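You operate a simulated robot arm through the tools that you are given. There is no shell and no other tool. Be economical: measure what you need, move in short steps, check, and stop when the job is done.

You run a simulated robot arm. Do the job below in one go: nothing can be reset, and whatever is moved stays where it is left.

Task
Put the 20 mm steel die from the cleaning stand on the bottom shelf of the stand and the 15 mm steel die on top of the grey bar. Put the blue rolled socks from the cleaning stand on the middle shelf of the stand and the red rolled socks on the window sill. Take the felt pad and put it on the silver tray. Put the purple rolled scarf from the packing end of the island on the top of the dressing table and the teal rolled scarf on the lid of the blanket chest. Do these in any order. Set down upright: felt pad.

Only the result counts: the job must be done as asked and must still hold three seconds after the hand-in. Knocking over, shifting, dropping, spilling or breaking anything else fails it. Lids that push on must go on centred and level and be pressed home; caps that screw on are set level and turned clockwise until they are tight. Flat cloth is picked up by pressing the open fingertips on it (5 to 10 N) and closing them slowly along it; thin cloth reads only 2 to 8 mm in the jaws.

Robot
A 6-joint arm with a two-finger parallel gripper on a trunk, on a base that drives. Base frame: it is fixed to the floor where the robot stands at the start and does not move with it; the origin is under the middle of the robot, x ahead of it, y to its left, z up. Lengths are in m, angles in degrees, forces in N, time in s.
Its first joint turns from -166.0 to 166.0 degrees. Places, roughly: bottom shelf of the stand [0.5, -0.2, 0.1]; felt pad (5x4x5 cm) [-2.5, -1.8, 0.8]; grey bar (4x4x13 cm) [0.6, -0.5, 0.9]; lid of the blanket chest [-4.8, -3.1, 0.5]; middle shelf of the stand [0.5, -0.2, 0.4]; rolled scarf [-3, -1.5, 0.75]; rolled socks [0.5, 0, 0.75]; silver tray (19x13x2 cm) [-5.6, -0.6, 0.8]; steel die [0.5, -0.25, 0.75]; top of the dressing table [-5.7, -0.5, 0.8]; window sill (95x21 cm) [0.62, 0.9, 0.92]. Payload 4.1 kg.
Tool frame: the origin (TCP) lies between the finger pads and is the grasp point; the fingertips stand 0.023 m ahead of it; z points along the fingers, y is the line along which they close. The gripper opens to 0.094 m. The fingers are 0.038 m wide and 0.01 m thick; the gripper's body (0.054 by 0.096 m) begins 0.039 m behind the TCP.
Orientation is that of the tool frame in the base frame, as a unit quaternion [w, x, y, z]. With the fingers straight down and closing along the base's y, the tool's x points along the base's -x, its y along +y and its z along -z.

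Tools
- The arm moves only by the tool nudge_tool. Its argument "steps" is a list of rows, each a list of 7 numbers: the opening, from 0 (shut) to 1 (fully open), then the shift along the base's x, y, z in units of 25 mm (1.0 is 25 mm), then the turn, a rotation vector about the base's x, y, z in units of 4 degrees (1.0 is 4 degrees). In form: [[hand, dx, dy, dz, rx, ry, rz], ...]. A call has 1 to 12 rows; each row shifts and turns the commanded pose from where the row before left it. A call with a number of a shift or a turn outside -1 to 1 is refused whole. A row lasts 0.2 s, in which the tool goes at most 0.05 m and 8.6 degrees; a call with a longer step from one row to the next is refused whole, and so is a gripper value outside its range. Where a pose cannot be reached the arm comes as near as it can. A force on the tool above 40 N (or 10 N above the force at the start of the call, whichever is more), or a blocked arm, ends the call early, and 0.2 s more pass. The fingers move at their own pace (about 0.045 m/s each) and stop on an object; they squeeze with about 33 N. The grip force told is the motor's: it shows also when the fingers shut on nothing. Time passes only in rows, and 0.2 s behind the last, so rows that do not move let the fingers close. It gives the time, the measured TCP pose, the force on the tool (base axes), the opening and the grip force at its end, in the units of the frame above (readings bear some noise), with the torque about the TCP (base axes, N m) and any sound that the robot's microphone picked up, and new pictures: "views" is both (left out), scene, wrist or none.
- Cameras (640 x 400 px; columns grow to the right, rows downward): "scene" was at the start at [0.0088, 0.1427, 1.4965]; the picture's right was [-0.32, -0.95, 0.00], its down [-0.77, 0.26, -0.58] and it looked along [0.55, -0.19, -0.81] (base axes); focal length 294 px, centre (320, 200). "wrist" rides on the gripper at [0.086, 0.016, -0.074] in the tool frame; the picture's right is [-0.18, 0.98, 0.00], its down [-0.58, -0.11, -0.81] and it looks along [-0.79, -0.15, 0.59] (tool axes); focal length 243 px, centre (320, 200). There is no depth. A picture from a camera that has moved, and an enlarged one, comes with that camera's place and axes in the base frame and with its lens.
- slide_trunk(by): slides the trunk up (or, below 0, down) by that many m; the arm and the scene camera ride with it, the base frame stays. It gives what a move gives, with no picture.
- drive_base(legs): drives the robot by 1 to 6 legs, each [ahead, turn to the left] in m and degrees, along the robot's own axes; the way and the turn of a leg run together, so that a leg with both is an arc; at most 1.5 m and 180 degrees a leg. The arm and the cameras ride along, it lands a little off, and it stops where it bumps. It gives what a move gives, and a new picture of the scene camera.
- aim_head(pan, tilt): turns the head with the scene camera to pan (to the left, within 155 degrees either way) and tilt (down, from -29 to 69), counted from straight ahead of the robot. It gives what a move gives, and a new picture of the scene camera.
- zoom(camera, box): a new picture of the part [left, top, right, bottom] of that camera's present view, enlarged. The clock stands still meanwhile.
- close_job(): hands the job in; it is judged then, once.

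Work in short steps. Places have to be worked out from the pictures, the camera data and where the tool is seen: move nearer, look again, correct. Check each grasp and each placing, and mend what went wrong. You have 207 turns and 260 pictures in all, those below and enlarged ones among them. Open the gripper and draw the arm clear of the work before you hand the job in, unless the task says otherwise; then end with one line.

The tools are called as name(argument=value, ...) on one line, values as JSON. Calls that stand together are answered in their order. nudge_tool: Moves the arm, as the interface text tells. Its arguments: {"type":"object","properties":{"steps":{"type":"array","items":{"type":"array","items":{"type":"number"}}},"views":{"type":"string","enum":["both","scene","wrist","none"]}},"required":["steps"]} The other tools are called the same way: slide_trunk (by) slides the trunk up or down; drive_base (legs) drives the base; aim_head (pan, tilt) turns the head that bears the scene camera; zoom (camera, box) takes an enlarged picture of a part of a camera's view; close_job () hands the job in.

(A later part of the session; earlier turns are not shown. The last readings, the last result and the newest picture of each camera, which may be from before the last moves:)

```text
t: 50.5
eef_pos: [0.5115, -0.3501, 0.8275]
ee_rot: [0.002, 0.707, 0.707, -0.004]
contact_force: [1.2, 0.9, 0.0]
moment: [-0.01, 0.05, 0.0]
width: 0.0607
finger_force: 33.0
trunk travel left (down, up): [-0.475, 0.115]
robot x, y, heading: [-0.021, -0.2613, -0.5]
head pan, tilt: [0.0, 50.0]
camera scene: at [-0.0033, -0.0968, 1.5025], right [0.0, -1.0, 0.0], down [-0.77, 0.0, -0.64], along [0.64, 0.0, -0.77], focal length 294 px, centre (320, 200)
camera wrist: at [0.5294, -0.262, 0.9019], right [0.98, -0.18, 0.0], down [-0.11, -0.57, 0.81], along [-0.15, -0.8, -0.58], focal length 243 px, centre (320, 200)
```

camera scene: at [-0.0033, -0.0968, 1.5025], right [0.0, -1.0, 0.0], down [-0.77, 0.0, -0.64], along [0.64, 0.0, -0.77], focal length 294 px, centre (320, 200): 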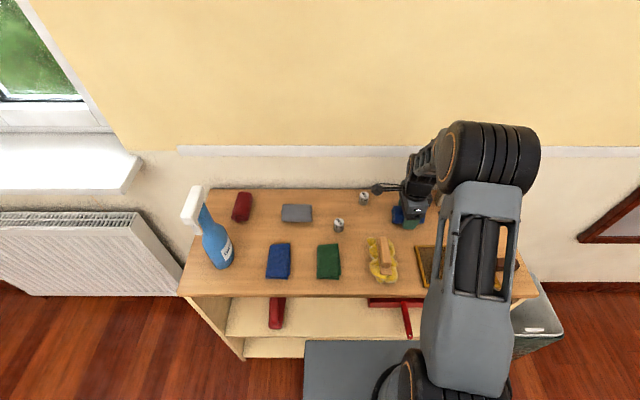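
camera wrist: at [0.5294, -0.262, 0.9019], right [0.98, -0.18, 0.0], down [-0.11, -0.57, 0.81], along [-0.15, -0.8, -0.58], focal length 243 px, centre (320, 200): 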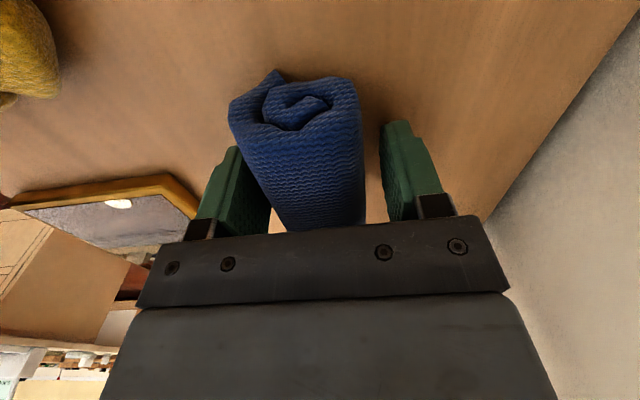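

Gripped (61 mm wide). Lift and check.

nudge_tool(steps=[[0, 0, 0, 0.6, 0, 0, 0], [0, 0, 0, 1, 0, 0, 0], [0, 0, 0, 1, 0, 0, 0], [0, 0, 0, 1, 0, 0, 0], [0, 0, 0, 1, 0, 0, 0], [0, 0, 0, 1, 0, 0, 0], [0, 0, 0, 1, 0, 0, 0], [0, -0.5, 0, 1, 0, 0, 0]])

```text
t: 52.3
eef_pos: [0.5006, -0.3509, 1.0182]
ee_rot: [0.002, 0.708, 0.707, -0.004]
contact_force: [0.3, -0.3, -0.6]
moment: [0.03, 0.01, 0.01]
width: 0.0606
finger_force: 33.1
trunk travel left (down, up): [-0.475, 0.115]
robot x, y, heading: [-0.0228, -0.2628, -0.1]
head pan, tilt: [0.0, 50.0]
camera scene: at [-0.0034, -0.0968, 1.5024], right [0.0, -1.0, 0.0], down [-0.77, 0.0, -0.64], along [0.64, 0.0, -0.77], focal length 294 px, centre (320, 200)
camera wrist: at [0.5172, -0.2622, 1.0929], right [0.98, -0.18, 0.0], down [-0.11, -0.57, 0.81], along [-0.15, -0.8, -0.58], focal length 243 px, centre (320, 200)
```

scene: 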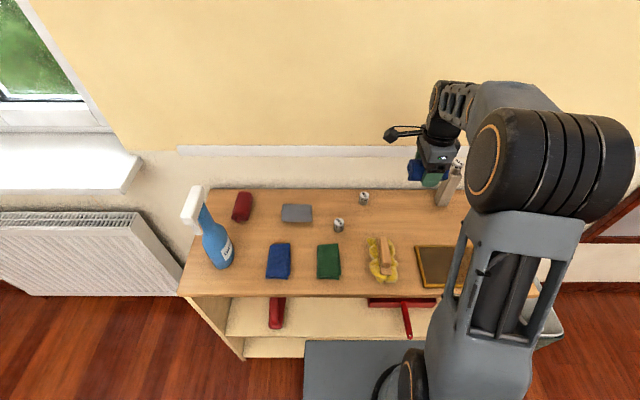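
wrist: 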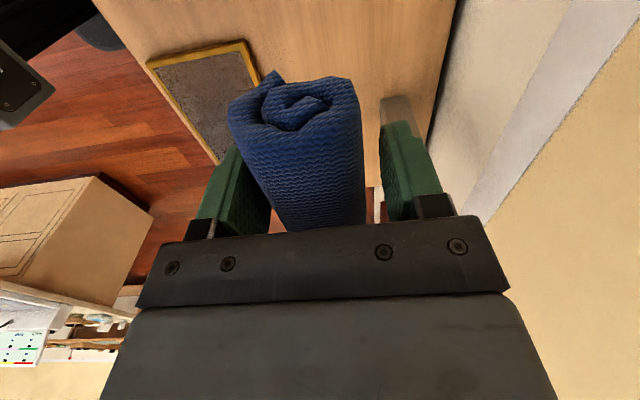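

Held. Back the robot away from the stand to make room for a forward-pointing hand.

drive_base(legs=[[-0.25, 0]])

aim_head(pan=-170, tilt=50)

```text
t: 54.1
eef_pos: [0.2518, -0.3497, 1.0193]
ee_rot: [0.002, 0.707, 0.707, -0.004]
contact_force: [-0.4, -0.2, -0.7]
moment: [0.0, -0.01, -0.01]
width: 0.0605
finger_force: 32.9
trunk travel left (down, up): [-0.475, 0.115]
robot x, y, heading: [-0.2698, -0.2617, -0.2]
head pan, tilt: [0.0, 50.0]
camera scene: at [-0.2532, -0.0967, 1.5025], right [0.0, -1.0, 0.0], down [-0.77, 0.0, -0.64], along [0.64, 0.0, -0.77], focal length 294 px, centre (320, 200)
```

scene: 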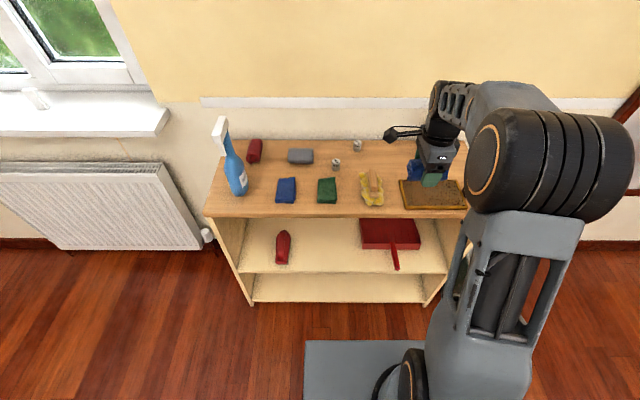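

```text
t: 56.5
eef_pos: [0.2502, -0.3483, 1.0191]
ee_rot: [0.003, 0.707, 0.707, -0.004]
contact_force: [0.8, 0.8, 0.2]
moment: [0.01, 0.0, 0.03]
width: 0.0601
finger_force: 32.7
trunk travel left (down, up): [-0.475, 0.115]
robot x, y, heading: [-0.2676, -0.2616, -0.0]
head pan, tilt: [-154.7, 50.0]
camera scene: at [-0.3995, -0.1295, 1.5025], right [-0.43, 0.9, 0.0], down [0.69, 0.33, -0.64], along [-0.58, -0.27, -0.77], focal length 294 px, centre (320, 200)
```

scene: 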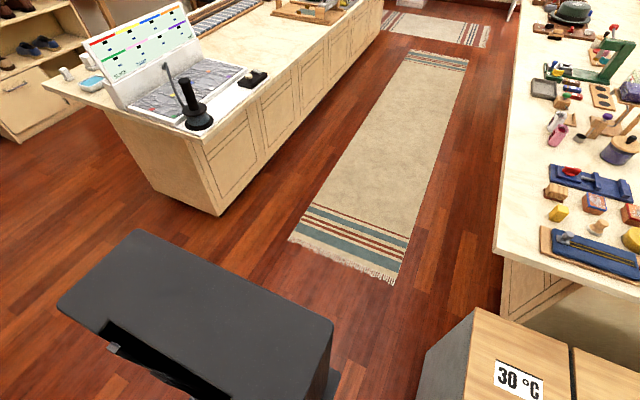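

Free space behind at this y. I back up a bit more, and look at the stand again.

drive_base(legs=[[-0.12, 0]])

aim_head(pan=0, tilt=40)

zoom(camera="scene", box=[200, 160, 520, 360])

```text
t: 57.8
eef_pos: [0.1314, -0.3497, 1.0203]
ee_rot: [0.001, 0.707, 0.707, -0.004]
contact_force: [-0.1, -0.3, -0.3]
moment: [-0.01, 0.0, 0.02]
width: 0.0601
finger_force: 33.7
trunk travel left (down, up): [-0.475, 0.115]
robot x, y, heading: [-0.3948, -0.2609, -0.3]
head pan, tilt: [-154.7, 50.0]
camera scene: at [-0.5194, -0.1289, 1.5024], right [-0.42, 0.91, 0.0], down [0.69, 0.33, -0.64], along [-0.58, -0.27, -0.77], focal length 294 px, centre (320, 200)
```

scene: 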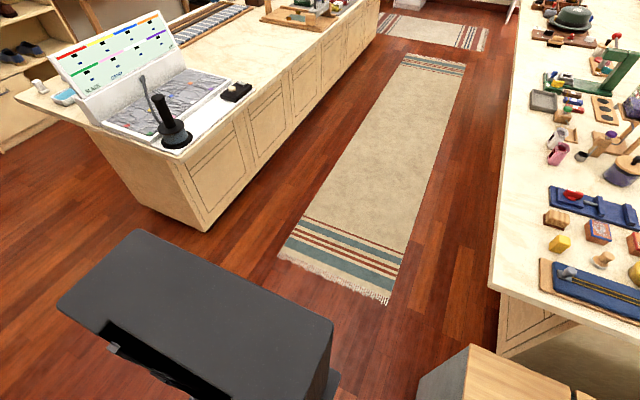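

```text
t: 60.1
eef_pos: [0.1317, -0.3505, 1.0192]
ee_rot: [0.002, 0.707, 0.707, -0.005]
contact_force: [0.7, 0.3, -1.3]
moment: [0.0, 0.0, 0.01]
width: 0.0602
finger_force: 32.3
trunk travel left (down, up): [-0.475, 0.115]
robot x, y, heading: [-0.3927, -0.2613, -0.3]
head pan, tilt: [0.0, 40.0]
camera scene: at [-0.3642, -0.0965, 1.5166], right [0.0, -1.0, 0.0], down [-0.64, 0.0, -0.77], along [0.77, 0.0, -0.64], focal length 294 px, centre (320, 200)
```

scene: 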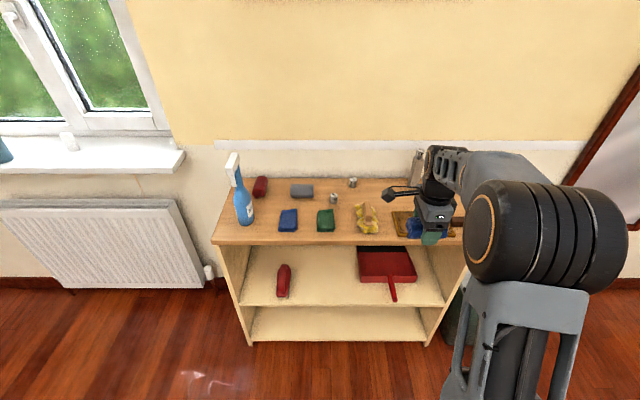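

```text
2.00 times, centred on (360, 260) of scene
camera zoom: at [-0.3642, -0.0965, 1.5166], right [0.0, -1.0, 0.0], down [-0.64, 0.0, -0.77], along [0.77, 0.0, -0.64], focal length 587 px, centre (240, 80)
```

zoom: 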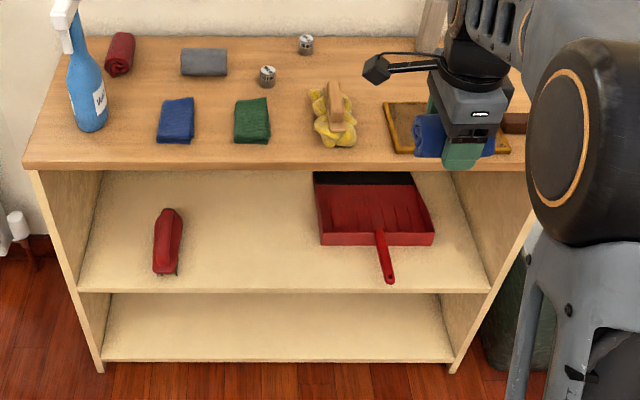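

Free area on the middle shelf (surface z≈0.41, front edge x≈0.285) is y from -0.25 to 0.03. I tilt the hand to point ahead and shift to y≈-0.11.

nudge_tool(steps=[[0, 0, 0.8, 0, 0, -1, 0], [0, 0, 0.8, 0, 0, -1, 0], [0, 0, 0.8, 0, 0, -1, 0], [0, 0, 0.8, 0, 0, -1, 0], [0, 0, 0.8, 0, 0, -1, 0], [0, 0, 0.8, 0, 0, -1, 0], [0, 0, 0.8, 0, 0, -1, 0], [0, 0, 0.8, 0, 0, -1, 0], [0, 0, 0.8, 0, 0, -1, 0], [0, 0, 0.8, 0, 0, -1, 0], [0, 0, 0.8, 0, 0, -1, 0], [0, 0, 0.8, 0, 0, -1, 0]], views="none")

nudge_tool(steps=[[0, 0, 0, 0, 0, -1, 0], [0, 0, 0, 0, 0, -1, 0], [0, 0, 0, 0, 0, -1, 0], [0, 0, 0, 0, 0, -1, 0], [0, 0, 0, 0, 0, -1, 0], [0, 0, 0, 0, 0, -1, 0], [0, 0, 0, 0, 0, -1, 0], [0, 0, 0, 0, 0, -1, 0], [0, 0, 0, 0, 0, -1, 0], [0, 0, 0, 0, 0, -1, 0], [0, 0, 0, 0, 0, -0.5, 0]])

```text
t: 62.8
eef_pos: [0.1416, -0.113, 1.0471]
ee_rot: [0.284, 0.648, 0.649, 0.278]
contact_force: [0.0, -0.1, -0.5]
moment: [-0.03, 0.06, -0.03]
width: 0.0603
finger_force: 32.7
out of reach, approached as far as the arm can: row 12
trunk travel left (down, up): [-0.475, 0.115]
robot x, y, heading: [-0.3873, -0.2606, -0.1]
head pan, tilt: [0.0, 40.0]
```

```text
t: 65.2
eef_pos: [0.2199, -0.1612, 1.3971]
ee_rot: [0.498, 0.505, 0.502, 0.495]
contact_force: [-0.7, -0.7, -0.8]
moment: [-0.02, 0.0, -0.02]
width: 0.0606
finger_force: 33.3
out of reach, approached as far as the arm can: row 1, 2, 3, 4, 5, 6, 7, 8, 9, 10, 11
trunk travel left (down, up): [-0.475, 0.115]
robot x, y, heading: [-0.3853, -0.2601, -0.4]
head pan, tilt: [0.0, 40.0]
camera scene: at [-0.3642, -0.0964, 1.5166], right [0.0, -1.0, 0.0], down [-0.64, 0.0, -0.77], along [0.77, 0.0, -0.64], focal length 294 px, centre (320, 200)
camera wrist: at [0.1469, -0.0737, 1.413], right [0.01, -0.18, 0.98], down [-0.81, -0.58, -0.1], along [0.58, -0.8, -0.16], focal length 243 px, centre (320, 200)
```

scene: 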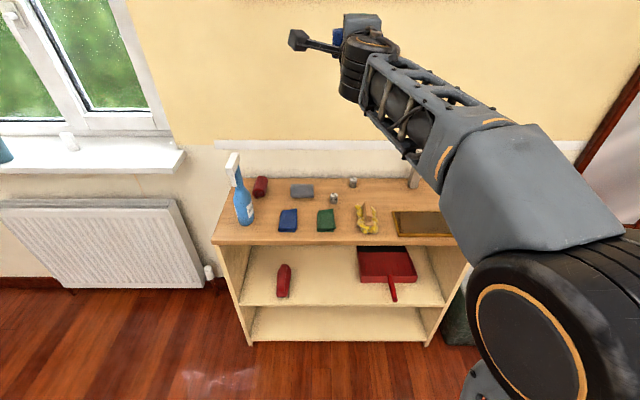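
wrist: 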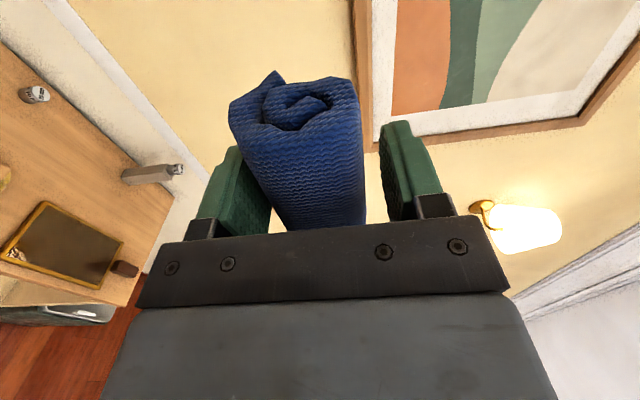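

Horizontal hand is out of reach when low, so I'll use a ~40° tilt instead, which is enough at the shelves' front. Rotate back to that tilt.

nudge_tool(steps=[[0, 0, 0, 0, 0, 1, 0], [0, 0, 0, 0, 0, 1, 0], [0, 0, 0, 0, 0, 1, 0], [0, 0, 0, 0, 0, 1, 0], [0, 0, 0, 0, 0, 1, 0], [0, 0, 0, 0, 0, 1, 0], [0, 0, 0, 0, 0, 1, 0], [0, 0, 0, 0, 0, 1, 0], [0, 0, 0, 0, 0, 1, 0], [0, 0, 0, 0, 0, 1, 0], [0, 0, 0, 0, 0, 1, 0], [0, 0, 0, 0, 0, 1, 0]], views="none")

```text
t: 67.8
eef_pos: [0.2185, -0.1619, 1.3945]
ee_rot: [0.258, 0.661, 0.658, 0.252]
contact_force: [0.5, 0.1, -0.7]
moment: [-0.01, 0.03, 0.02]
width: 0.0604
finger_force: 33.2
trunk travel left (down, up): [-0.475, 0.115]
robot x, y, heading: [-0.3884, -0.2615, -0.3]
head pan, tilt: [0.0, 40.0]
```

Now slide the trunk down and pull back slightly.

slide_trunk(by=-0.4)

nudge_tool(steps=[[0, -0.7, 0.25, -1, 0, 0, 0], [0, -0.7, 0.25, -1, 0, 0, 0], [0, -0.7, 0.25, -1, 0, 0, 0], [0, -0.7, 0.25, -1, 0, 0, 0], [0, -0.7, 0.25, -1, 0, 0, 0], [0, -0.7, 0.25, -1, 0, 0, 0], [0, 0, 0.2, -1, 0, 0, 0], [0, 0, 0.2, -1, 0, 0, 0], [0, 0, 0, -1, 0, 0, 0], [0, 0, 0, -1, 0, 0, 0], [0, 0, 0, -1, 0, 0, 0], [0, 0, 0, -1, 0, 0, 0]])

```text
t: 71.6
eef_pos: [0.2179, -0.1629, 0.9949]
ee_rot: [0.26, 0.66, 0.658, 0.253]
contact_force: [0.4, -1.7, -0.3]
moment: [-0.02, 0.0, -0.01]
width: 0.0603
finger_force: 33.3
trunk travel left (down, up): [-0.075, 0.515]
robot x, y, heading: [-0.3892, -0.2587, -0.3]
head pan, tilt: [0.0, 40.0]
```

```text
t: 74.2
eef_pos: [0.1136, -0.1146, 0.6949]
ee_rot: [0.259, 0.661, 0.658, 0.252]
contact_force: [0.1, 0.9, -1.2]
moment: [-0.02, 0.01, -0.03]
width: 0.0605
finger_force: 32.6
trunk travel left (down, up): [-0.075, 0.515]
robot x, y, heading: [-0.3938, -0.2584, -0.3]
head pan, tilt: [0.0, 40.0]
camera scene: at [-0.3644, -0.0965, 1.1167], right [0.0, -1.0, 0.0], down [-0.64, 0.0, -0.77], along [0.77, 0.0, -0.64], focal length 294 px, centre (320, 200)
camera wrist: at [0.0771, -0.0259, 0.7602], right [0.72, -0.18, 0.66], down [-0.63, -0.57, 0.53], along [0.28, -0.8, -0.53], focal length 243 px, centre (320, 200)
```

scene: 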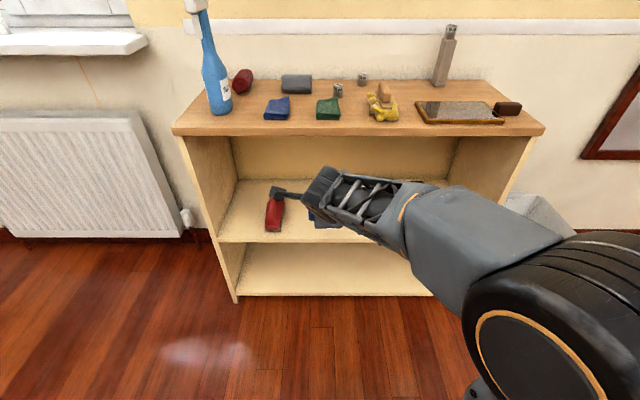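
wrist: 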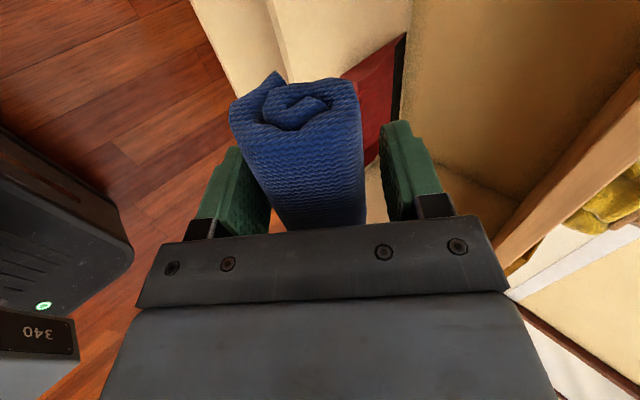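

Works well. Lower to z≈0.48 in front of the shelf, then look.

nudge_tool(steps=[[0, 0.3, 0, -1, 0, 0, 0], [0, 0.3, 0, -1, 0, 0, 0], [0, 0.3, 0, -1, 0, 0, 0], [0, 0.3, 0, -1, 0, 0, 0], [0, 0.3, 0, -1, 0, 0, 0], [0, 0.3, 0, -1, 0, 0, 0], [0, 0.3, 0, -1, 0, 0, 0], [0, 0.3, 0, -1, 0, 0, 0], [0, 0.3, 0, -0.4, 0, 0, 0]])

```text
t: 76.2
eef_pos: [0.2243, -0.1185, 0.5485]
ee_rot: [0.256, 0.661, 0.659, 0.251]
contact_force: [-1.2, 0.2, -1.5]
moment: [-0.06, 0.03, 0.02]
width: 0.0604
finger_force: 32.8
out of reach, approached as far as the arm can: row 4, 5, 6, 7, 8, 9
trunk travel left (down, up): [-0.075, 0.515]
robot x, y, heading: [-0.3885, -0.2641, -0.2]
head pan, tilt: [0.0, 40.0]
camera scene: at [-0.3644, -0.0965, 1.1166], right [0.0, -1.0, 0.0], down [-0.64, 0.0, -0.77], along [0.77, 0.0, -0.64], focal length 294 px, centre (320, 200)
camera wrist: at [0.1869, -0.0287, 0.6154], right [0.73, -0.18, 0.66], down [-0.62, -0.57, 0.53], along [0.28, -0.8, -0.53], focal length 243 px, centre (320, 200)
```

scene: 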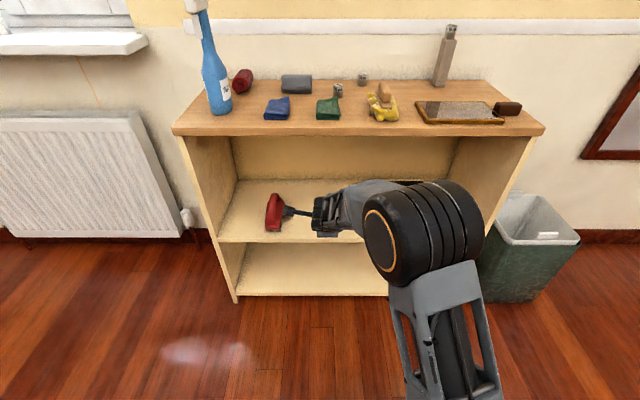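
wrist: 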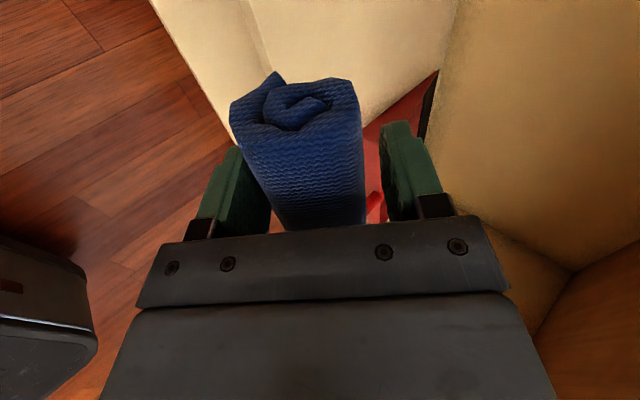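

The wrist's tilt limit stops it at this height. I reduce the tilt to ~30°, which still clears the top's edge, and lower the trunk fully.

nudge_tool(steps=[[0, -0.6, 0.1, 0, 0, 1, 0], [0, -0.6, 0, 0, 0, 1, 0], [0, -0.6, 0, 0, 0, 1, 0]], views="none")

slide_trunk(by=-0.075)

nudge_tool(steps=[[0, 0.5, 0, 0, 0, 0, 0], [0, 1, 0, 0.2, 0, 0, 0], [0, 1, 0, 0.2, 0, 0, 0], [0, 1, 0, 0, 0, 0, 0], [0, 0.5, 0, 0, 0, 0, 0]])

```text
t: 77.0
eef_pos: [0.1778, -0.1155, 0.5505]
ee_rot: [0.188, 0.684, 0.681, 0.182]
contact_force: [0.3, -0.2, -1.2]
moment: [0.04, -0.02, -0.02]
width: 0.0605
finger_force: 33.1
trunk travel left (down, up): [-0.075, 0.515]
robot x, y, heading: [-0.3915, -0.2647, -0.1]
head pan, tilt: [0.0, 40.0]
```

```text
t: 78.1
eef_pos: [0.179, -0.1141, 0.4751]
ee_rot: [0.188, 0.683, 0.681, 0.182]
contact_force: [0.2, -0.4, 0.0]
moment: [-0.01, 0.0, -0.01]
width: 0.0604
finger_force: 32.7
trunk travel left (down, up): [0.0, 0.59]
robot x, y, heading: [-0.3901, -0.2631, -0.2]
head pan, tilt: [0.0, 40.0]
```

```text
t: 79.3
eef_pos: [0.2793, -0.1158, 0.485]
ee_rot: [0.188, 0.683, 0.681, 0.182]
contact_force: [0.0, -0.4, -1.4]
moment: [0.0, 0.02, -0.03]
width: 0.0606
finger_force: 32.5
trunk travel left (down, up): [0.0, 0.59]
robot x, y, heading: [-0.3872, -0.2622, -0.2]
head pan, tilt: [0.0, 40.0]
camera scene: at [-0.3643, -0.0964, 1.0416], right [0.0, -1.0, 0.0], down [-0.64, 0.0, -0.77], along [0.77, 0.0, -0.64], focal length 294 px, centre (320, 200)
camera wrist: at [0.2568, -0.0273, 0.5567], right [0.85, -0.19, 0.5], down [-0.5, -0.57, 0.65], along [0.17, -0.8, -0.58], focal length 243 px, centre (320, 200)
```

scene: 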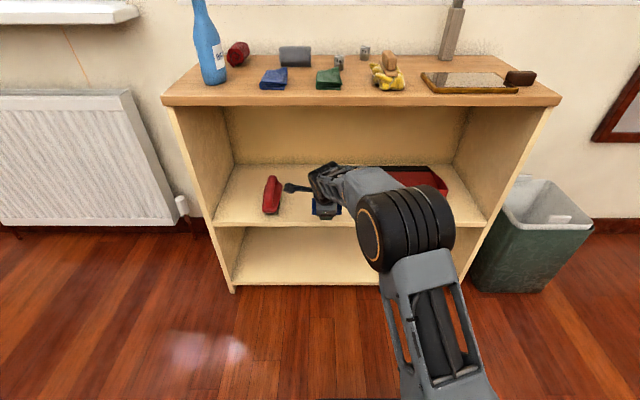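
wrist: 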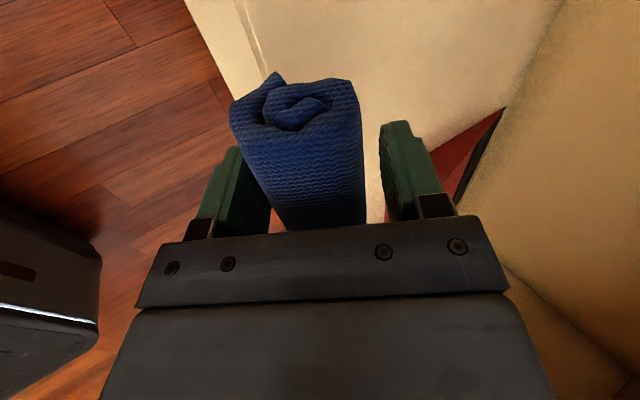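

Clear of the dustpan and clog. Move in to x≈0.36 and lower until contact.

nudge_tool(steps=[[0, 0.9, -0.1, 0, 0, 0, 0], [0, 0.9, 0, 0, 0, 0, 0], [0, 0.9, 0, 0, 0, 0, 0], [0, 0.6, 0, 0, 0, 0, 0], [0, 0, 0, -0.3, 0, 0, 0], [0, 0, 0, -0.3, 0, 0, 0], [0, 0, 0, 0, 0, 0, 0]])

```text
t: 80.9
eef_pos: [0.3607, -0.1154, 0.4701]
ee_rot: [0.187, 0.683, 0.682, 0.182]
contact_force: [-0.4, 0.3, -0.8]
moment: [-0.02, -0.02, -0.02]
width: 0.0603
finger_force: 33.2
trunk travel left (down, up): [0.0, 0.59]
robot x, y, heading: [-0.3935, -0.263, -0.2]
head pan, tilt: [0.0, 40.0]
camera scene: at [-0.3642, -0.0964, 1.0416], right [0.0, -1.0, 0.0], down [-0.64, 0.0, -0.77], along [0.77, 0.0, -0.64], focal length 294 px, centre (320, 200)
camera wrist: at [0.3383, -0.0286, 0.5415], right [0.85, -0.19, 0.5], down [-0.51, -0.57, 0.64], along [0.17, -0.8, -0.58], focal length 243 px, centre (320, 200)
```

scene: 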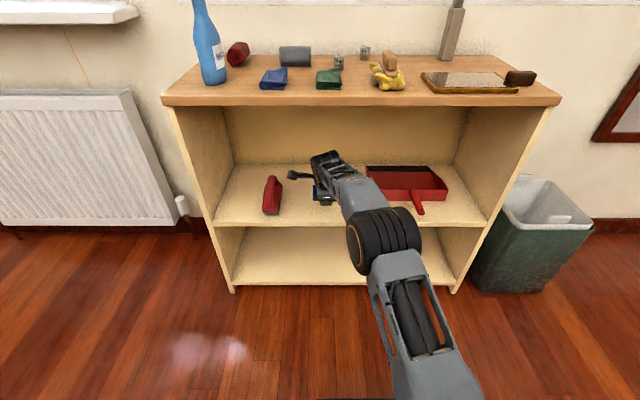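
wrist: 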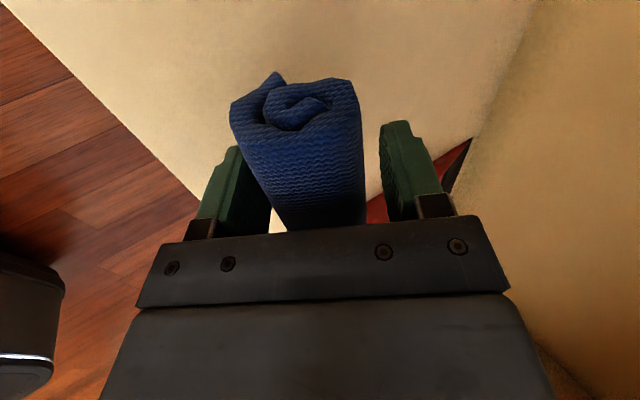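

No contact yet; lower a bit more.

nudge_tool(steps=[[0, 0, 0, -0.2, 0, 0, 0], [0, 0, 0, -0.2, 0, 0, 0], [0, 0, 0, 0, 0, 0, 0]], views="none")

```text
t: 81.7
eef_pos: [0.3607, -0.1173, 0.46]
ee_rot: [0.188, 0.683, 0.681, 0.184]
contact_force: [-0.7, 0.1, -0.5]
moment: [-0.01, 0.03, 0.04]
width: 0.0604
finger_force: 33.4
trunk travel left (down, up): [0.0, 0.59]
robot x, y, heading: [-0.3871, -0.2676, -0.1]
head pan, tilt: [0.0, 40.0]
```

nudge_tool(steps=[[0, 0, 0, -0.16, 0, 0, 0], [0, 0, 0, -0.16, 0, 0, 0], [0, 0, 0, 0, 0, 0, 0]], views="none")

```text
t: 82.5
eef_pos: [0.3601, -0.1173, 0.4518]
ee_rot: [0.188, 0.684, 0.681, 0.183]
contact_force: [-0.2, -0.6, -0.2]
moment: [-0.02, -0.03, 0.0]
width: 0.0605
finger_force: 33.5
trunk travel left (down, up): [0.0, 0.59]
robot x, y, heading: [-0.3918, -0.2612, -0.2]
head pan, tilt: [0.0, 40.0]
```

Still free; continue in fine steps.

nudge_tool(steps=[[0, 0, 0, -0.12, 0, 0, 0], [0, 0, 0, -0.12, 0, 0, 0], [0, 0, 0, 0, 0, 0, 0]], views="wrist")

```text
t: 83.3
eef_pos: [0.3598, -0.1187, 0.4449]
ee_rot: [0.188, 0.684, 0.681, 0.182]
contact_force: [-0.5, 0.0, -1.1]
moment: [-0.02, 0.01, -0.03]
width: 0.0605
finger_force: 33.0
trunk travel left (down, up): [0.0, 0.59]
robot x, y, heading: [-0.3895, -0.263, -0.2]
head pan, tilt: [0.0, 40.0]
camera wrist: at [0.3379, -0.0293, 0.517], right [0.85, -0.19, 0.5], down [-0.51, -0.57, 0.64], along [0.17, -0.8, -0.58], focal length 243 px, centre (320, 200)
```

wrist: 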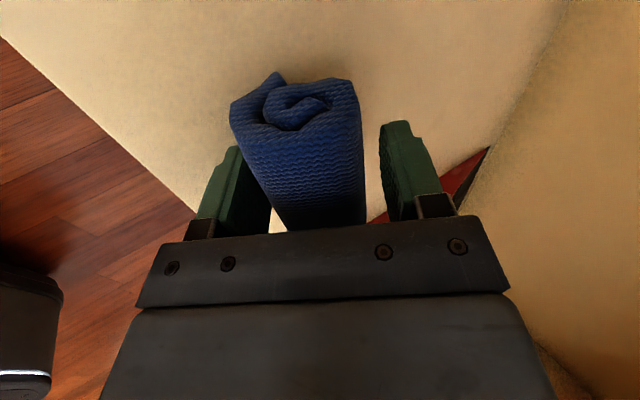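

Still free; keep going down gently.

nudge_tool(steps=[[0, 0, 0, -0.12, 0, 0, 0], [0, 0, 0, -0.12, 0, 0, 0], [0, 0, 0, -0.12, 0, 0, 0], [0, 0, 0, 0, 0, 0, 0]], views="none")

```text
t: 84.3
eef_pos: [0.3611, -0.1175, 0.4402]
ee_rot: [0.191, 0.683, 0.681, 0.183]
contact_force: [-14.1, -1.3, 19.8]
moment: [0.26, 1.01, 0.23]
width: 0.0603
finger_force: 32.2
trunk travel left (down, up): [0.0, 0.59]
robot x, y, heading: [-0.3904, -0.2606, -0.3]
head pan, tilt: [0.0, 40.0]
```

Contact. Raise ~1 cm, open, and look.

nudge_tool(steps=[[0, 0, 0, 0.35, 0, 0, 0], [0, 0, 0, 0.2, 0, 0, 0], [0.85, 0, 0, 0, 0, 0, 0], [0.92, 0, 0, 0, 0, 0, 0], [0.92, 0, 0, 0, 0, 0, 0], [0.92, 0, 0, 0, 0, 0, 0]])

```text
t: 85.7
eef_pos: [0.3608, -0.1177, 0.4506]
ee_rot: [0.189, 0.683, 0.681, 0.183]
contact_force: [0.0, -0.3, 1.2]
moment: [0.0, 0.0, 0.02]
width: 0.0864
finger_force: 0.0
trunk travel left (down, up): [0.0, 0.59]
robot x, y, heading: [-0.3904, -0.2614, -0.3]
head pan, tilt: [0.0, 40.0]
camera scene: at [-0.3643, -0.0965, 1.0416], right [0.0, -1.0, 0.0], down [-0.64, 0.0, -0.77], along [0.77, 0.0, -0.64], focal length 294 px, centre (320, 200)
camera wrist: at [0.3382, -0.0288, 0.5224], right [0.85, -0.19, 0.5], down [-0.51, -0.57, 0.64], along [0.17, -0.8, -0.58], focal length 243 px, centre (320, 200)
```

scene: 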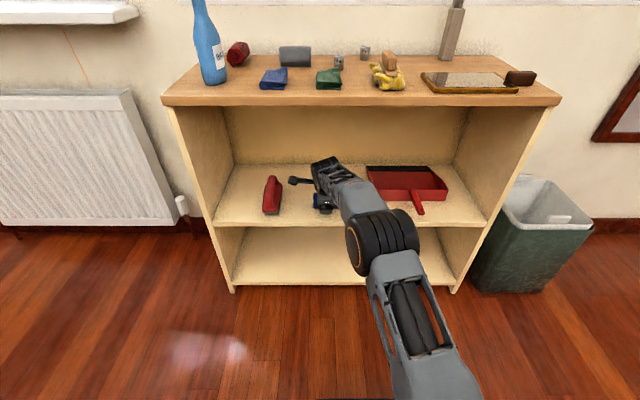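
wrist: 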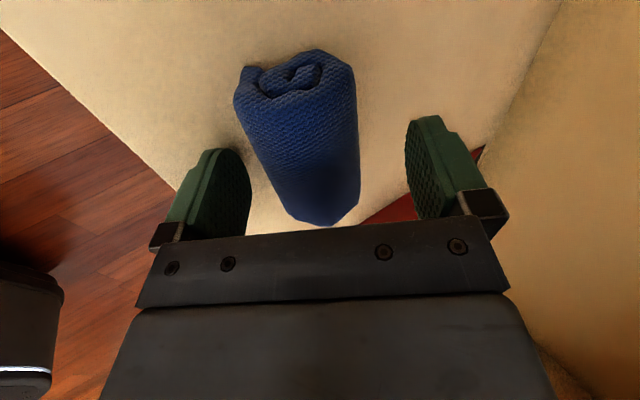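

Released. Retract along the tool axis, then back out.

nudge_tool(steps=[[0.92, -0.5, 0, 0.87, 0, 0, 0], [0.92, -0.5, 0, 0.87, 0, 0, 0], [0.92, -0.5, 0, 0.87, 0, 0, 0], [0.92, -0.5, 0, 0.5, 0, 0, 0], [0.92, -1, 0, 0.2, 0, 0, 0], [0.92, -1, 0, 0.2, 0, 0, 0], [0.92, -1, 0, 0.2, 0, 0, 0], [0.92, -1, 0, 0.2, 0, 0, 0], [0.92, -1, 0, 0.2, 0, 0, 0], [0.92, -1, 0, 0, 0, 0, 0]])

```text
t: 87.9
eef_pos: [0.1607, -0.1154, 0.553]
ee_rot: [0.188, 0.683, 0.681, 0.183]
contact_force: [0.0, 0.2, -0.2]
moment: [0.01, -0.01, -0.02]
width: 0.0863
finger_force: 0.2
trunk travel left (down, up): [0.0, 0.59]
robot x, y, heading: [-0.3876, -0.2616, -0.2]
head pan, tilt: [0.0, 40.0]
camera scene: at [-0.3641, -0.0965, 1.0416], right [0.0, -1.0, 0.0], down [-0.64, 0.0, -0.77], along [0.77, 0.0, -0.64], focal length 294 px, centre (320, 200)
camera wrist: at [0.138, -0.0277, 0.625], right [0.85, -0.18, 0.5], down [-0.51, -0.57, 0.64], along [0.17, -0.8, -0.58], focal length 243 px, centre (320, 200)
```

scene: 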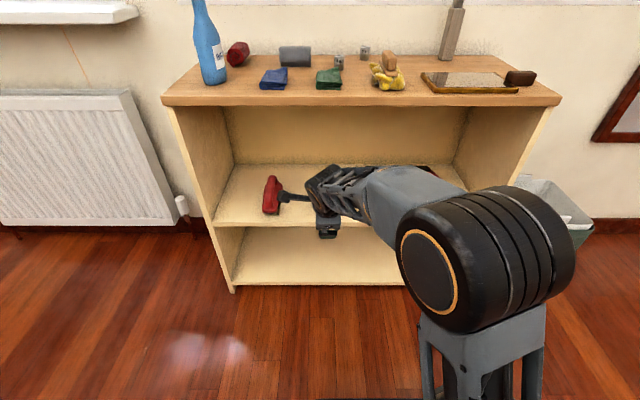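
wrist: 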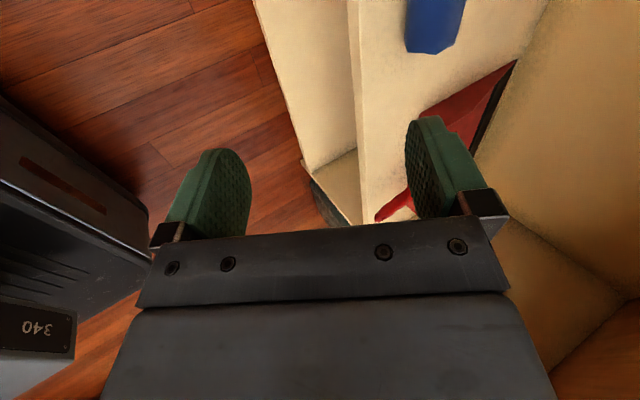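

Blue roll is on the middle shelf. Now, before fetching the 20 mm die, I restore the hand to the standard yaw with a 20° tilt and test whether it reaches down to the bottom shelf.

nudge_tool(steps=[[0.6, -0.3, 0, 0.5, 0, 0.94, 0], [0.6, -0.3, 0, 0.5, 0, 0.94, 0], [0.6, -0.3, 0, 0.5, 0, 0.94, 0], [0.6, -0.3, 0, 0.5, 0, 0.94, 0], [0.6, 0, 0, 0, 0, 0.94, 0], [0.6, 0, 0, 0, 0, 0.94, 0], [0.6, 0, 0, 0, 0, 0.94, 0], [0.6, 0, 0, 0, 0, 0.92, 0], [0.6, 0, 0, 0, 0, 0, 1], [0.6, 0, 0, 0, 0, 0, 1], [0.6, 0, 0, 0, 0, 0, 1], [0.6, 0, 0, 0, 0, 0, 1]], views="none")

nudge_tool(steps=[[0.6, 0, 0, 0, 0, 0, 1], [0.6, 0, 0, 0, 0, 0, 1], [0.6, 0, 0, 0, 0, 0, 1], [0.6, 0, 0, 0, 0, 0, 1], [0.6, 0, 0, 0, 0, 0, 1], [0.6, 0, 0, 0, 0, 0, 1], [0.6, 0, 0, 0, 0, 0, 1], [0.6, 0, 0, 0, 0, 0, 1], [0.6, 0, 0, 0, 0, 0, 1], [0.6, 0, 0, 0, 0, 0, 1], [0.6, 0, 0, 0, 0, 0, 1], [0.6, 0, 0, 0, 0, 0, 1]], views="none")

nudge_tool(steps=[[0.6, 0, 0, 0, 0, 0, 1], [0.6, 0, 0, 0, 0, 0, 1], [0.6, 0, 0, 0, 0, 0, 1], [0.6, 0, 0, 0, 0, 0, 1], [0.6, 0, 0, 0, 0, 0, 1], [0.6, 0, 0, 0, 0, 0, 1], [0.6, 0, 0, 0, 0, 0, 0.5], [0.6, 0, 0, 0, 0, -1, 0], [0.6, 0, 0, 0, 0, -1, 0], [0.6, 0, 0, 0, 0, -1, 0], [0.6, 0, 0, 0, 0, -1, 0], [0.6, 0, 0, 0, 0, -1, 0]])

```text
t: 90.5
eef_pos: [0.1308, -0.1168, 0.6035]
ee_rot: [0.006, 0.602, 0.798, 0.001]
contact_force: [-0.3, 1.1, 0.2]
moment: [-0.03, -0.02, -0.04]
width: 0.0564
finger_force: 0.1
trunk travel left (down, up): [0.0, 0.59]
robot x, y, heading: [-0.3894, -0.2613, -0.4]
head pan, tilt: [0.0, 40.0]
```

```text
t: 93.1
eef_pos: [0.1306, -0.1174, 0.6046]
ee_rot: [0.005, 0.225, 0.974, 0.002]
contact_force: [-0.2, -0.5, -0.8]
moment: [-0.03, -0.02, -0.02]
width: 0.0564
finger_force: 0.0
trunk travel left (down, up): [0.0, 0.59]
robot x, y, heading: [-0.3896, -0.2642, -0.1]
head pan, tilt: [0.0, 40.0]
```

```text
t: 95.7
eef_pos: [0.1309, -0.1177, 0.6037]
ee_rot: [0.179, 0.0, 0.984, 0.003]
contact_force: [-0.4, -0.2, -1.2]
moment: [0.03, 0.01, 0.01]
width: 0.0565
finger_force: 0.1
trunk travel left (down, up): [0.0, 0.59]
robot x, y, heading: [-0.3873, -0.2619, -0.1]
head pan, tilt: [0.0, 40.0]
camera scene: at [-0.3642, -0.0965, 1.0416], right [0.0, -1.0, 0.0], down [-0.64, 0.0, -0.77], along [0.77, 0.0, -0.64], focal length 294 px, centre (320, 200)
camera wrist: at [0.0242, -0.1008, 0.6431], right [0.17, 0.98, 0.07], down [0.26, -0.11, 0.96], along [0.95, -0.14, -0.28], focal length 243 px, centre (320, 200)
```

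scene: 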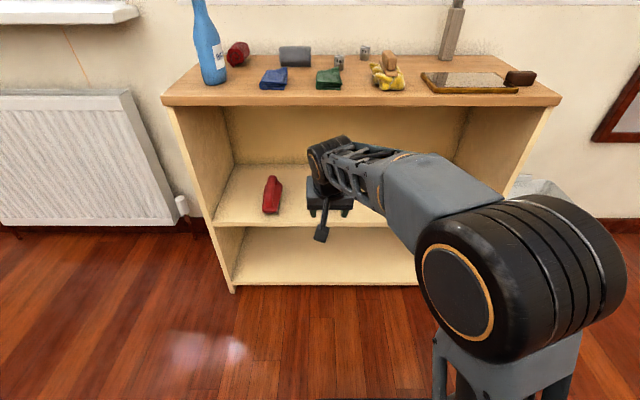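
wrist: 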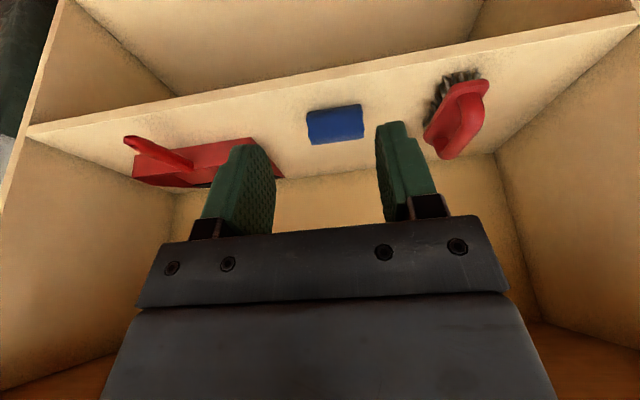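

Blue roll sits well. Test lowering in front of the shelf (empty hand).

nudge_tool(steps=[[0.6, 0, 0, -1, 0, 0, 0], [0.6, 0, 0, -1, 0, 0, 0], [0.6, 0, 0, -1, 0, 0, 0], [0.6, 0, 0, -1, 0, 0, 0], [0.6, 0, 0, -1, 0, 0, 0], [0.6, 0, 0, -1, 0, 0, 0], [0.6, 0, 0, -1, 0, 0, 0], [0.6, 0, 0, -1, 0, 0, 0], [0.6, 0, 0, -1, 0, 0, 0], [0.6, 0, 0, -1, 0, 0, 0], [0.6, 0, 0, -1, 0, 0, 0], [0.6, 0, 0, -1, 0, 0, 0]])

```text
t: 98.3
eef_pos: [0.1296, -0.1153, 0.3039]
ee_rot: [0.178, 0.0, 0.984, 0.003]
contact_force: [-0.5, -0.5, 0.0]
moment: [-0.01, 0.0, -0.02]
width: 0.0564
finger_force: 0.0
trunk travel left (down, up): [0.0, 0.59]
robot x, y, heading: [-0.3893, -0.2619, -0.2]
head pan, tilt: [0.0, 40.0]
camera scene: at [-0.3644, -0.0965, 1.0417], right [0.0, -1.0, 0.0], down [-0.64, 0.0, -0.77], along [0.77, 0.0, -0.64], focal length 294 px, centre (320, 200)
camera wrist: at [0.0244, -0.0988, 0.3427], right [0.17, 0.98, 0.07], down [0.26, -0.12, 0.96], along [0.95, -0.15, -0.28], focal length 243 px, centre (320, 200)
```

scene: 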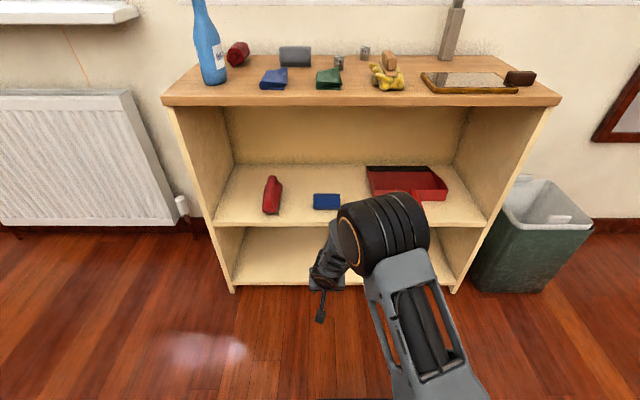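
wrist: 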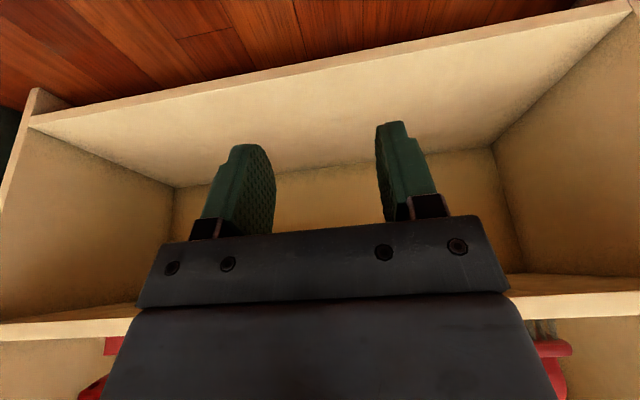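

Reaches. Continue down to z≈0.17 and forward into the shelf to test.

nudge_tool(steps=[[0.6, 0, 0, -1, 0, 0, 0], [0.6, 0, 0, -1, 0, 0, 0], [0.6, 0, 0, -1, 0, 0, 0], [0.6, 0, 0, -1, 0, 0, 0], [0.6, 0, 0, -1, 0, 0, 0], [0.6, 1, 0, 0, 0, 0, 0], [0.6, 1, 0, 0, 0, 0, 0], [0.6, 1, 0, 0, 0, 0, 0], [0.6, 1, 0, 0, 0, 0, 0], [0.6, 1, 0, 0, 0, 0, 0], [0.6, 1, 0, 0, 0, 0, 0], [0.6, 1, 0, 0, 0, 0, 0]])

```text
t: 100.9
eef_pos: [0.3064, -0.1183, 0.1789]
ee_rot: [0.179, 0.0, 0.984, 0.003]
contact_force: [-0.1, -0.2, 0.2]
moment: [-0.01, 0.0, 0.0]
width: 0.0564
finger_force: 0.1
trunk travel left (down, up): [0.0, 0.59]
robot x, y, heading: [-0.39, -0.2619, -0.3]
head pan, tilt: [0.0, 40.0]
camera scene: at [-0.3643, -0.0965, 1.0417], right [0.0, -1.0, 0.0], down [-0.64, 0.0, -0.77], along [0.77, 0.0, -0.64], focal length 294 px, centre (320, 200)
camera wrist: at [0.2005, -0.1015, 0.2167], right [0.17, 0.98, 0.07], down [0.26, -0.11, 0.96], along [0.95, -0.14, -0.28], focal length 243 px, centre (320, 200)
```

scene: 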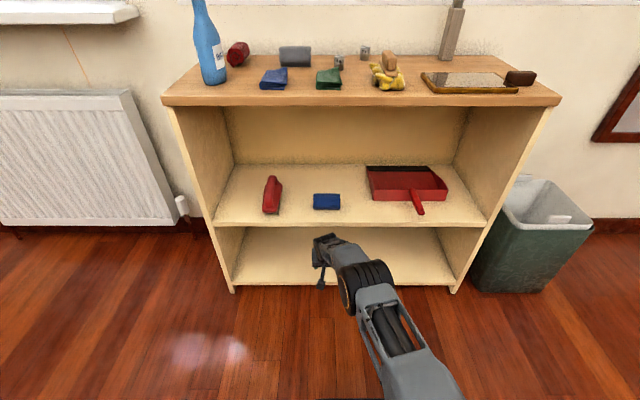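
wrist: 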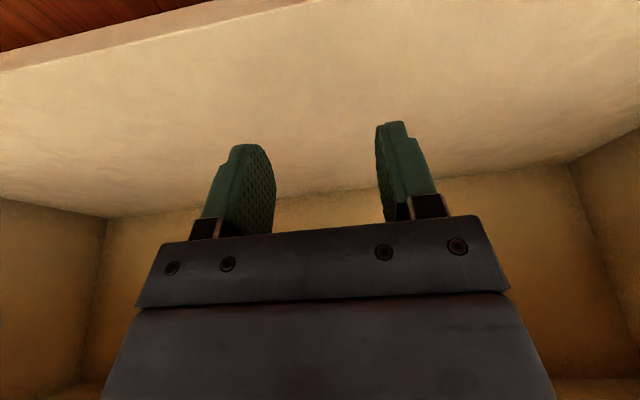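

Reachable. Retreat, then raise the trunk and drive forward to fetch the 20 mm die.

nudge_tool(steps=[[0.6, -1, 0, 0, 0, 0, 0], [0.6, -1, 0, 0, 0, 0, 0], [0.6, -1, 0, 0, 0, 0, 0], [0.6, -1, 0, 0, 0, 0, 0], [0.6, -1, 0, 0, 0, 0, 0], [0.6, -1, 0, 0, 0, 0, 0], [0.6, -1, 0, 1, 0, 0, 0], [0.6, 0, 0, 1, 0, 0, 0], [0.6, 0, 0, 1, 0, 0, 0], [0.6, 0, 0, 1, 0, 0, 0], [0.6, 0, 0, 1, 0, 0, 0], [0.6, 0, 0, 1, 0, 0, 0]], views="none")

nudge_tool(steps=[[0.6, 0, 0, 1, 0, 0, 0], [0.6, 0, 0, 1, 0, 0, 0], [0.6, 0, 0, 1, 0, 0, 0], [0.6, 0, 0, 1, 0, 0, 0], [0.6, 0, 0, 1, 0, 0, 0], [0.6, 0, 0, 1, 0, 0, 0], [0.6, 0, 0, 1, 0, 0, 0], [0.6, 0, 0, 1, 0, 0, 0], [0.6, 0, 0, 1, 0, 0, 0]], views="none")

slide_trunk(by=0.475)

drive_base(legs=[[0.36, 0]])

```text
t: 103.5
eef_pos: [0.1297, -0.1163, 0.3275]
ee_rot: [0.178, 0.0, 0.984, 0.003]
contact_force: [-0.5, -0.1, -0.9]
moment: [-0.02, 0.03, -0.03]
width: 0.0564
finger_force: 0.1
trunk travel left (down, up): [0.0, 0.59]
robot x, y, heading: [-0.3889, -0.2623, 0.0]
head pan, tilt: [0.0, 40.0]
```

```text
t: 105.5
eef_pos: [0.1302, -0.1163, 0.5529]
ee_rot: [0.178, 0.0, 0.984, 0.003]
contact_force: [0.7, -0.8, -0.2]
moment: [-0.01, -0.01, 0.03]
width: 0.0564
finger_force: 0.1
trunk travel left (down, up): [0.0, 0.59]
robot x, y, heading: [-0.3894, -0.2612, -0.1]
head pan, tilt: [0.0, 40.0]
```

```text
refused: 0.475 is not a number from -0.4 to 0.4
```

```text
t: 107.5
eef_pos: [0.3884, -0.1243, 0.4883]
ee_rot: [0.098, -0.014, 0.995, -0.021]
contact_force: [-0.2, 0.7, 0.4]
moment: [0.02, -0.02, -0.01]
width: 0.0561
finger_force: 0.0
trunk travel left (down, up): [0.0, 0.59]
robot x, y, heading: [-0.0956, -0.2614, 0.8]
head pan, tilt: [0.0, 40.0]
stopped in leg 1: the robot was blocked; the commanded pose is now the measured one
camera scene: at [-0.0711, -0.0957, 1.0415], right [0.01, -1.0, 0.0], down [-0.64, -0.01, -0.77], along [0.77, 0.01, -0.64], focal length 294 px, centre (320, 200)
```

scene: 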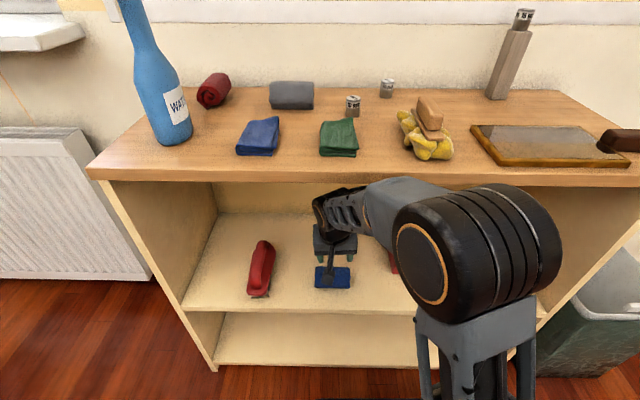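

The trunk command was refused and the drive went ahead with the arm low, bumping it at the stand. Check, then back straight out.

zoom(camera="wrist", box=[0, 0, 640, 400])

drive_base(legs=[[-0.29, 0]])

```text
1.00 times, centred on (320, 200) of wrist
camera zoom: at [0.2899, -0.1078, 0.5441], right [0.16, 0.99, -0.01], down [0.41, -0.06, 0.91], along [0.9, -0.14, -0.42], focal length 243 px, centre (320, 200)
```

zoom: 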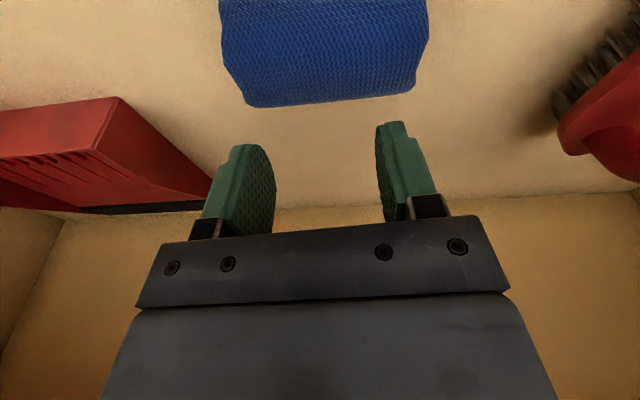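

```text
t: 109.5
eef_pos: [0.1056, -0.1265, 0.495]
ee_rot: [0.105, -0.014, 0.994, -0.019]
contact_force: [0.2, -1.0, 0.1]
moment: [0.02, 0.0, 0.01]
width: 0.0562
finger_force: 0.0
trunk travel left (down, up): [0.0, 0.59]
robot x, y, heading: [-0.3773, -0.2659, 0.5]
head pan, tilt: [0.0, 40.0]
camera scene: at [-0.3554, -0.1002, 1.0416], right [0.01, -1.0, 0.0], down [-0.64, -0.01, -0.77], along [0.77, 0.01, -0.64], focal length 294 px, centre (320, 200)
```

scene: 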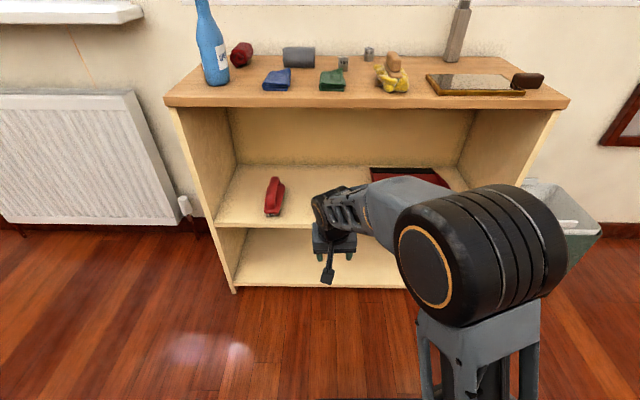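

Everything appears unmoved and upright. Now raise the trunk (max 0.4 per call), checking before driving.

slide_trunk(by=0.4)

slide_trunk(by=0.075)

nudge_tool(steps=[[0.6, 0, 0, 1, 0, -1, 0], [0.6, 0, 0, 1, 0, -1, 0], [0.6, 0, 0, 1, 0, 0, 0], [0.6, 0, 0, 1, 0, 0, 0], [0.6, 0, 0, 1, 0, 0, 0]])

```text
t: 113.3
eef_pos: [0.1048, -0.1284, 0.8955]
ee_rot: [0.105, -0.016, 0.994, -0.018]
contact_force: [0.5, 0.2, -0.3]
moment: [0.0, 0.03, -0.01]
width: 0.0566
finger_force: 0.1
trunk travel left (down, up): [-0.4, 0.19]
robot x, y, heading: [-0.3799, -0.2645, 0.8]
head pan, tilt: [0.0, 40.0]
```

```text
t: 114.4
eef_pos: [0.1053, -0.1271, 0.9701]
ee_rot: [0.105, -0.015, 0.994, -0.02]
contact_force: [-0.2, 0.0, -0.9]
moment: [0.01, 0.02, 0.01]
width: 0.0564
finger_force: 0.0
trunk travel left (down, up): [-0.475, 0.115]
robot x, y, heading: [-0.3798, -0.2696, 0.8]
head pan, tilt: [0.0, 40.0]
```

```text
t: 115.6
eef_pos: [0.1066, -0.1271, 1.0952]
ee_rot: [0.174, -0.014, 0.984, -0.02]
contact_force: [0.5, -0.7, 0.0]
moment: [-0.02, -0.01, 0.0]
width: 0.0564
finger_force: 0.0
trunk travel left (down, up): [-0.475, 0.115]
robot x, y, heading: [-0.38, -0.2675, 0.7]
head pan, tilt: [0.0, 40.0]
camera scene: at [-0.3555, -0.1002, 1.5166], right [0.01, -1.0, 0.0], down [-0.64, -0.01, -0.77], along [0.77, 0.01, -0.64], focal length 294 px, centre (320, 200)
camera wrist: at [-0.0008, -0.1109, 1.1353], right [0.15, 0.99, 0.02], down [0.27, -0.06, 0.96], along [0.95, -0.14, -0.28], focal length 243 px, centre (320, 200)
```

scene: 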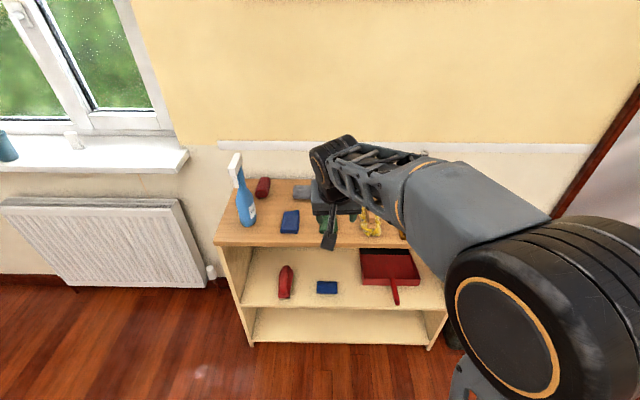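
wrist: 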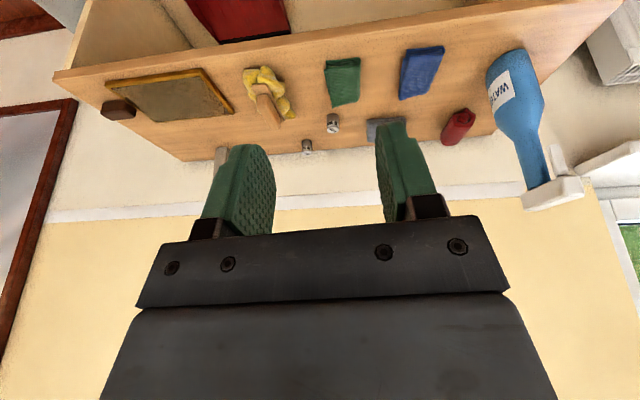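

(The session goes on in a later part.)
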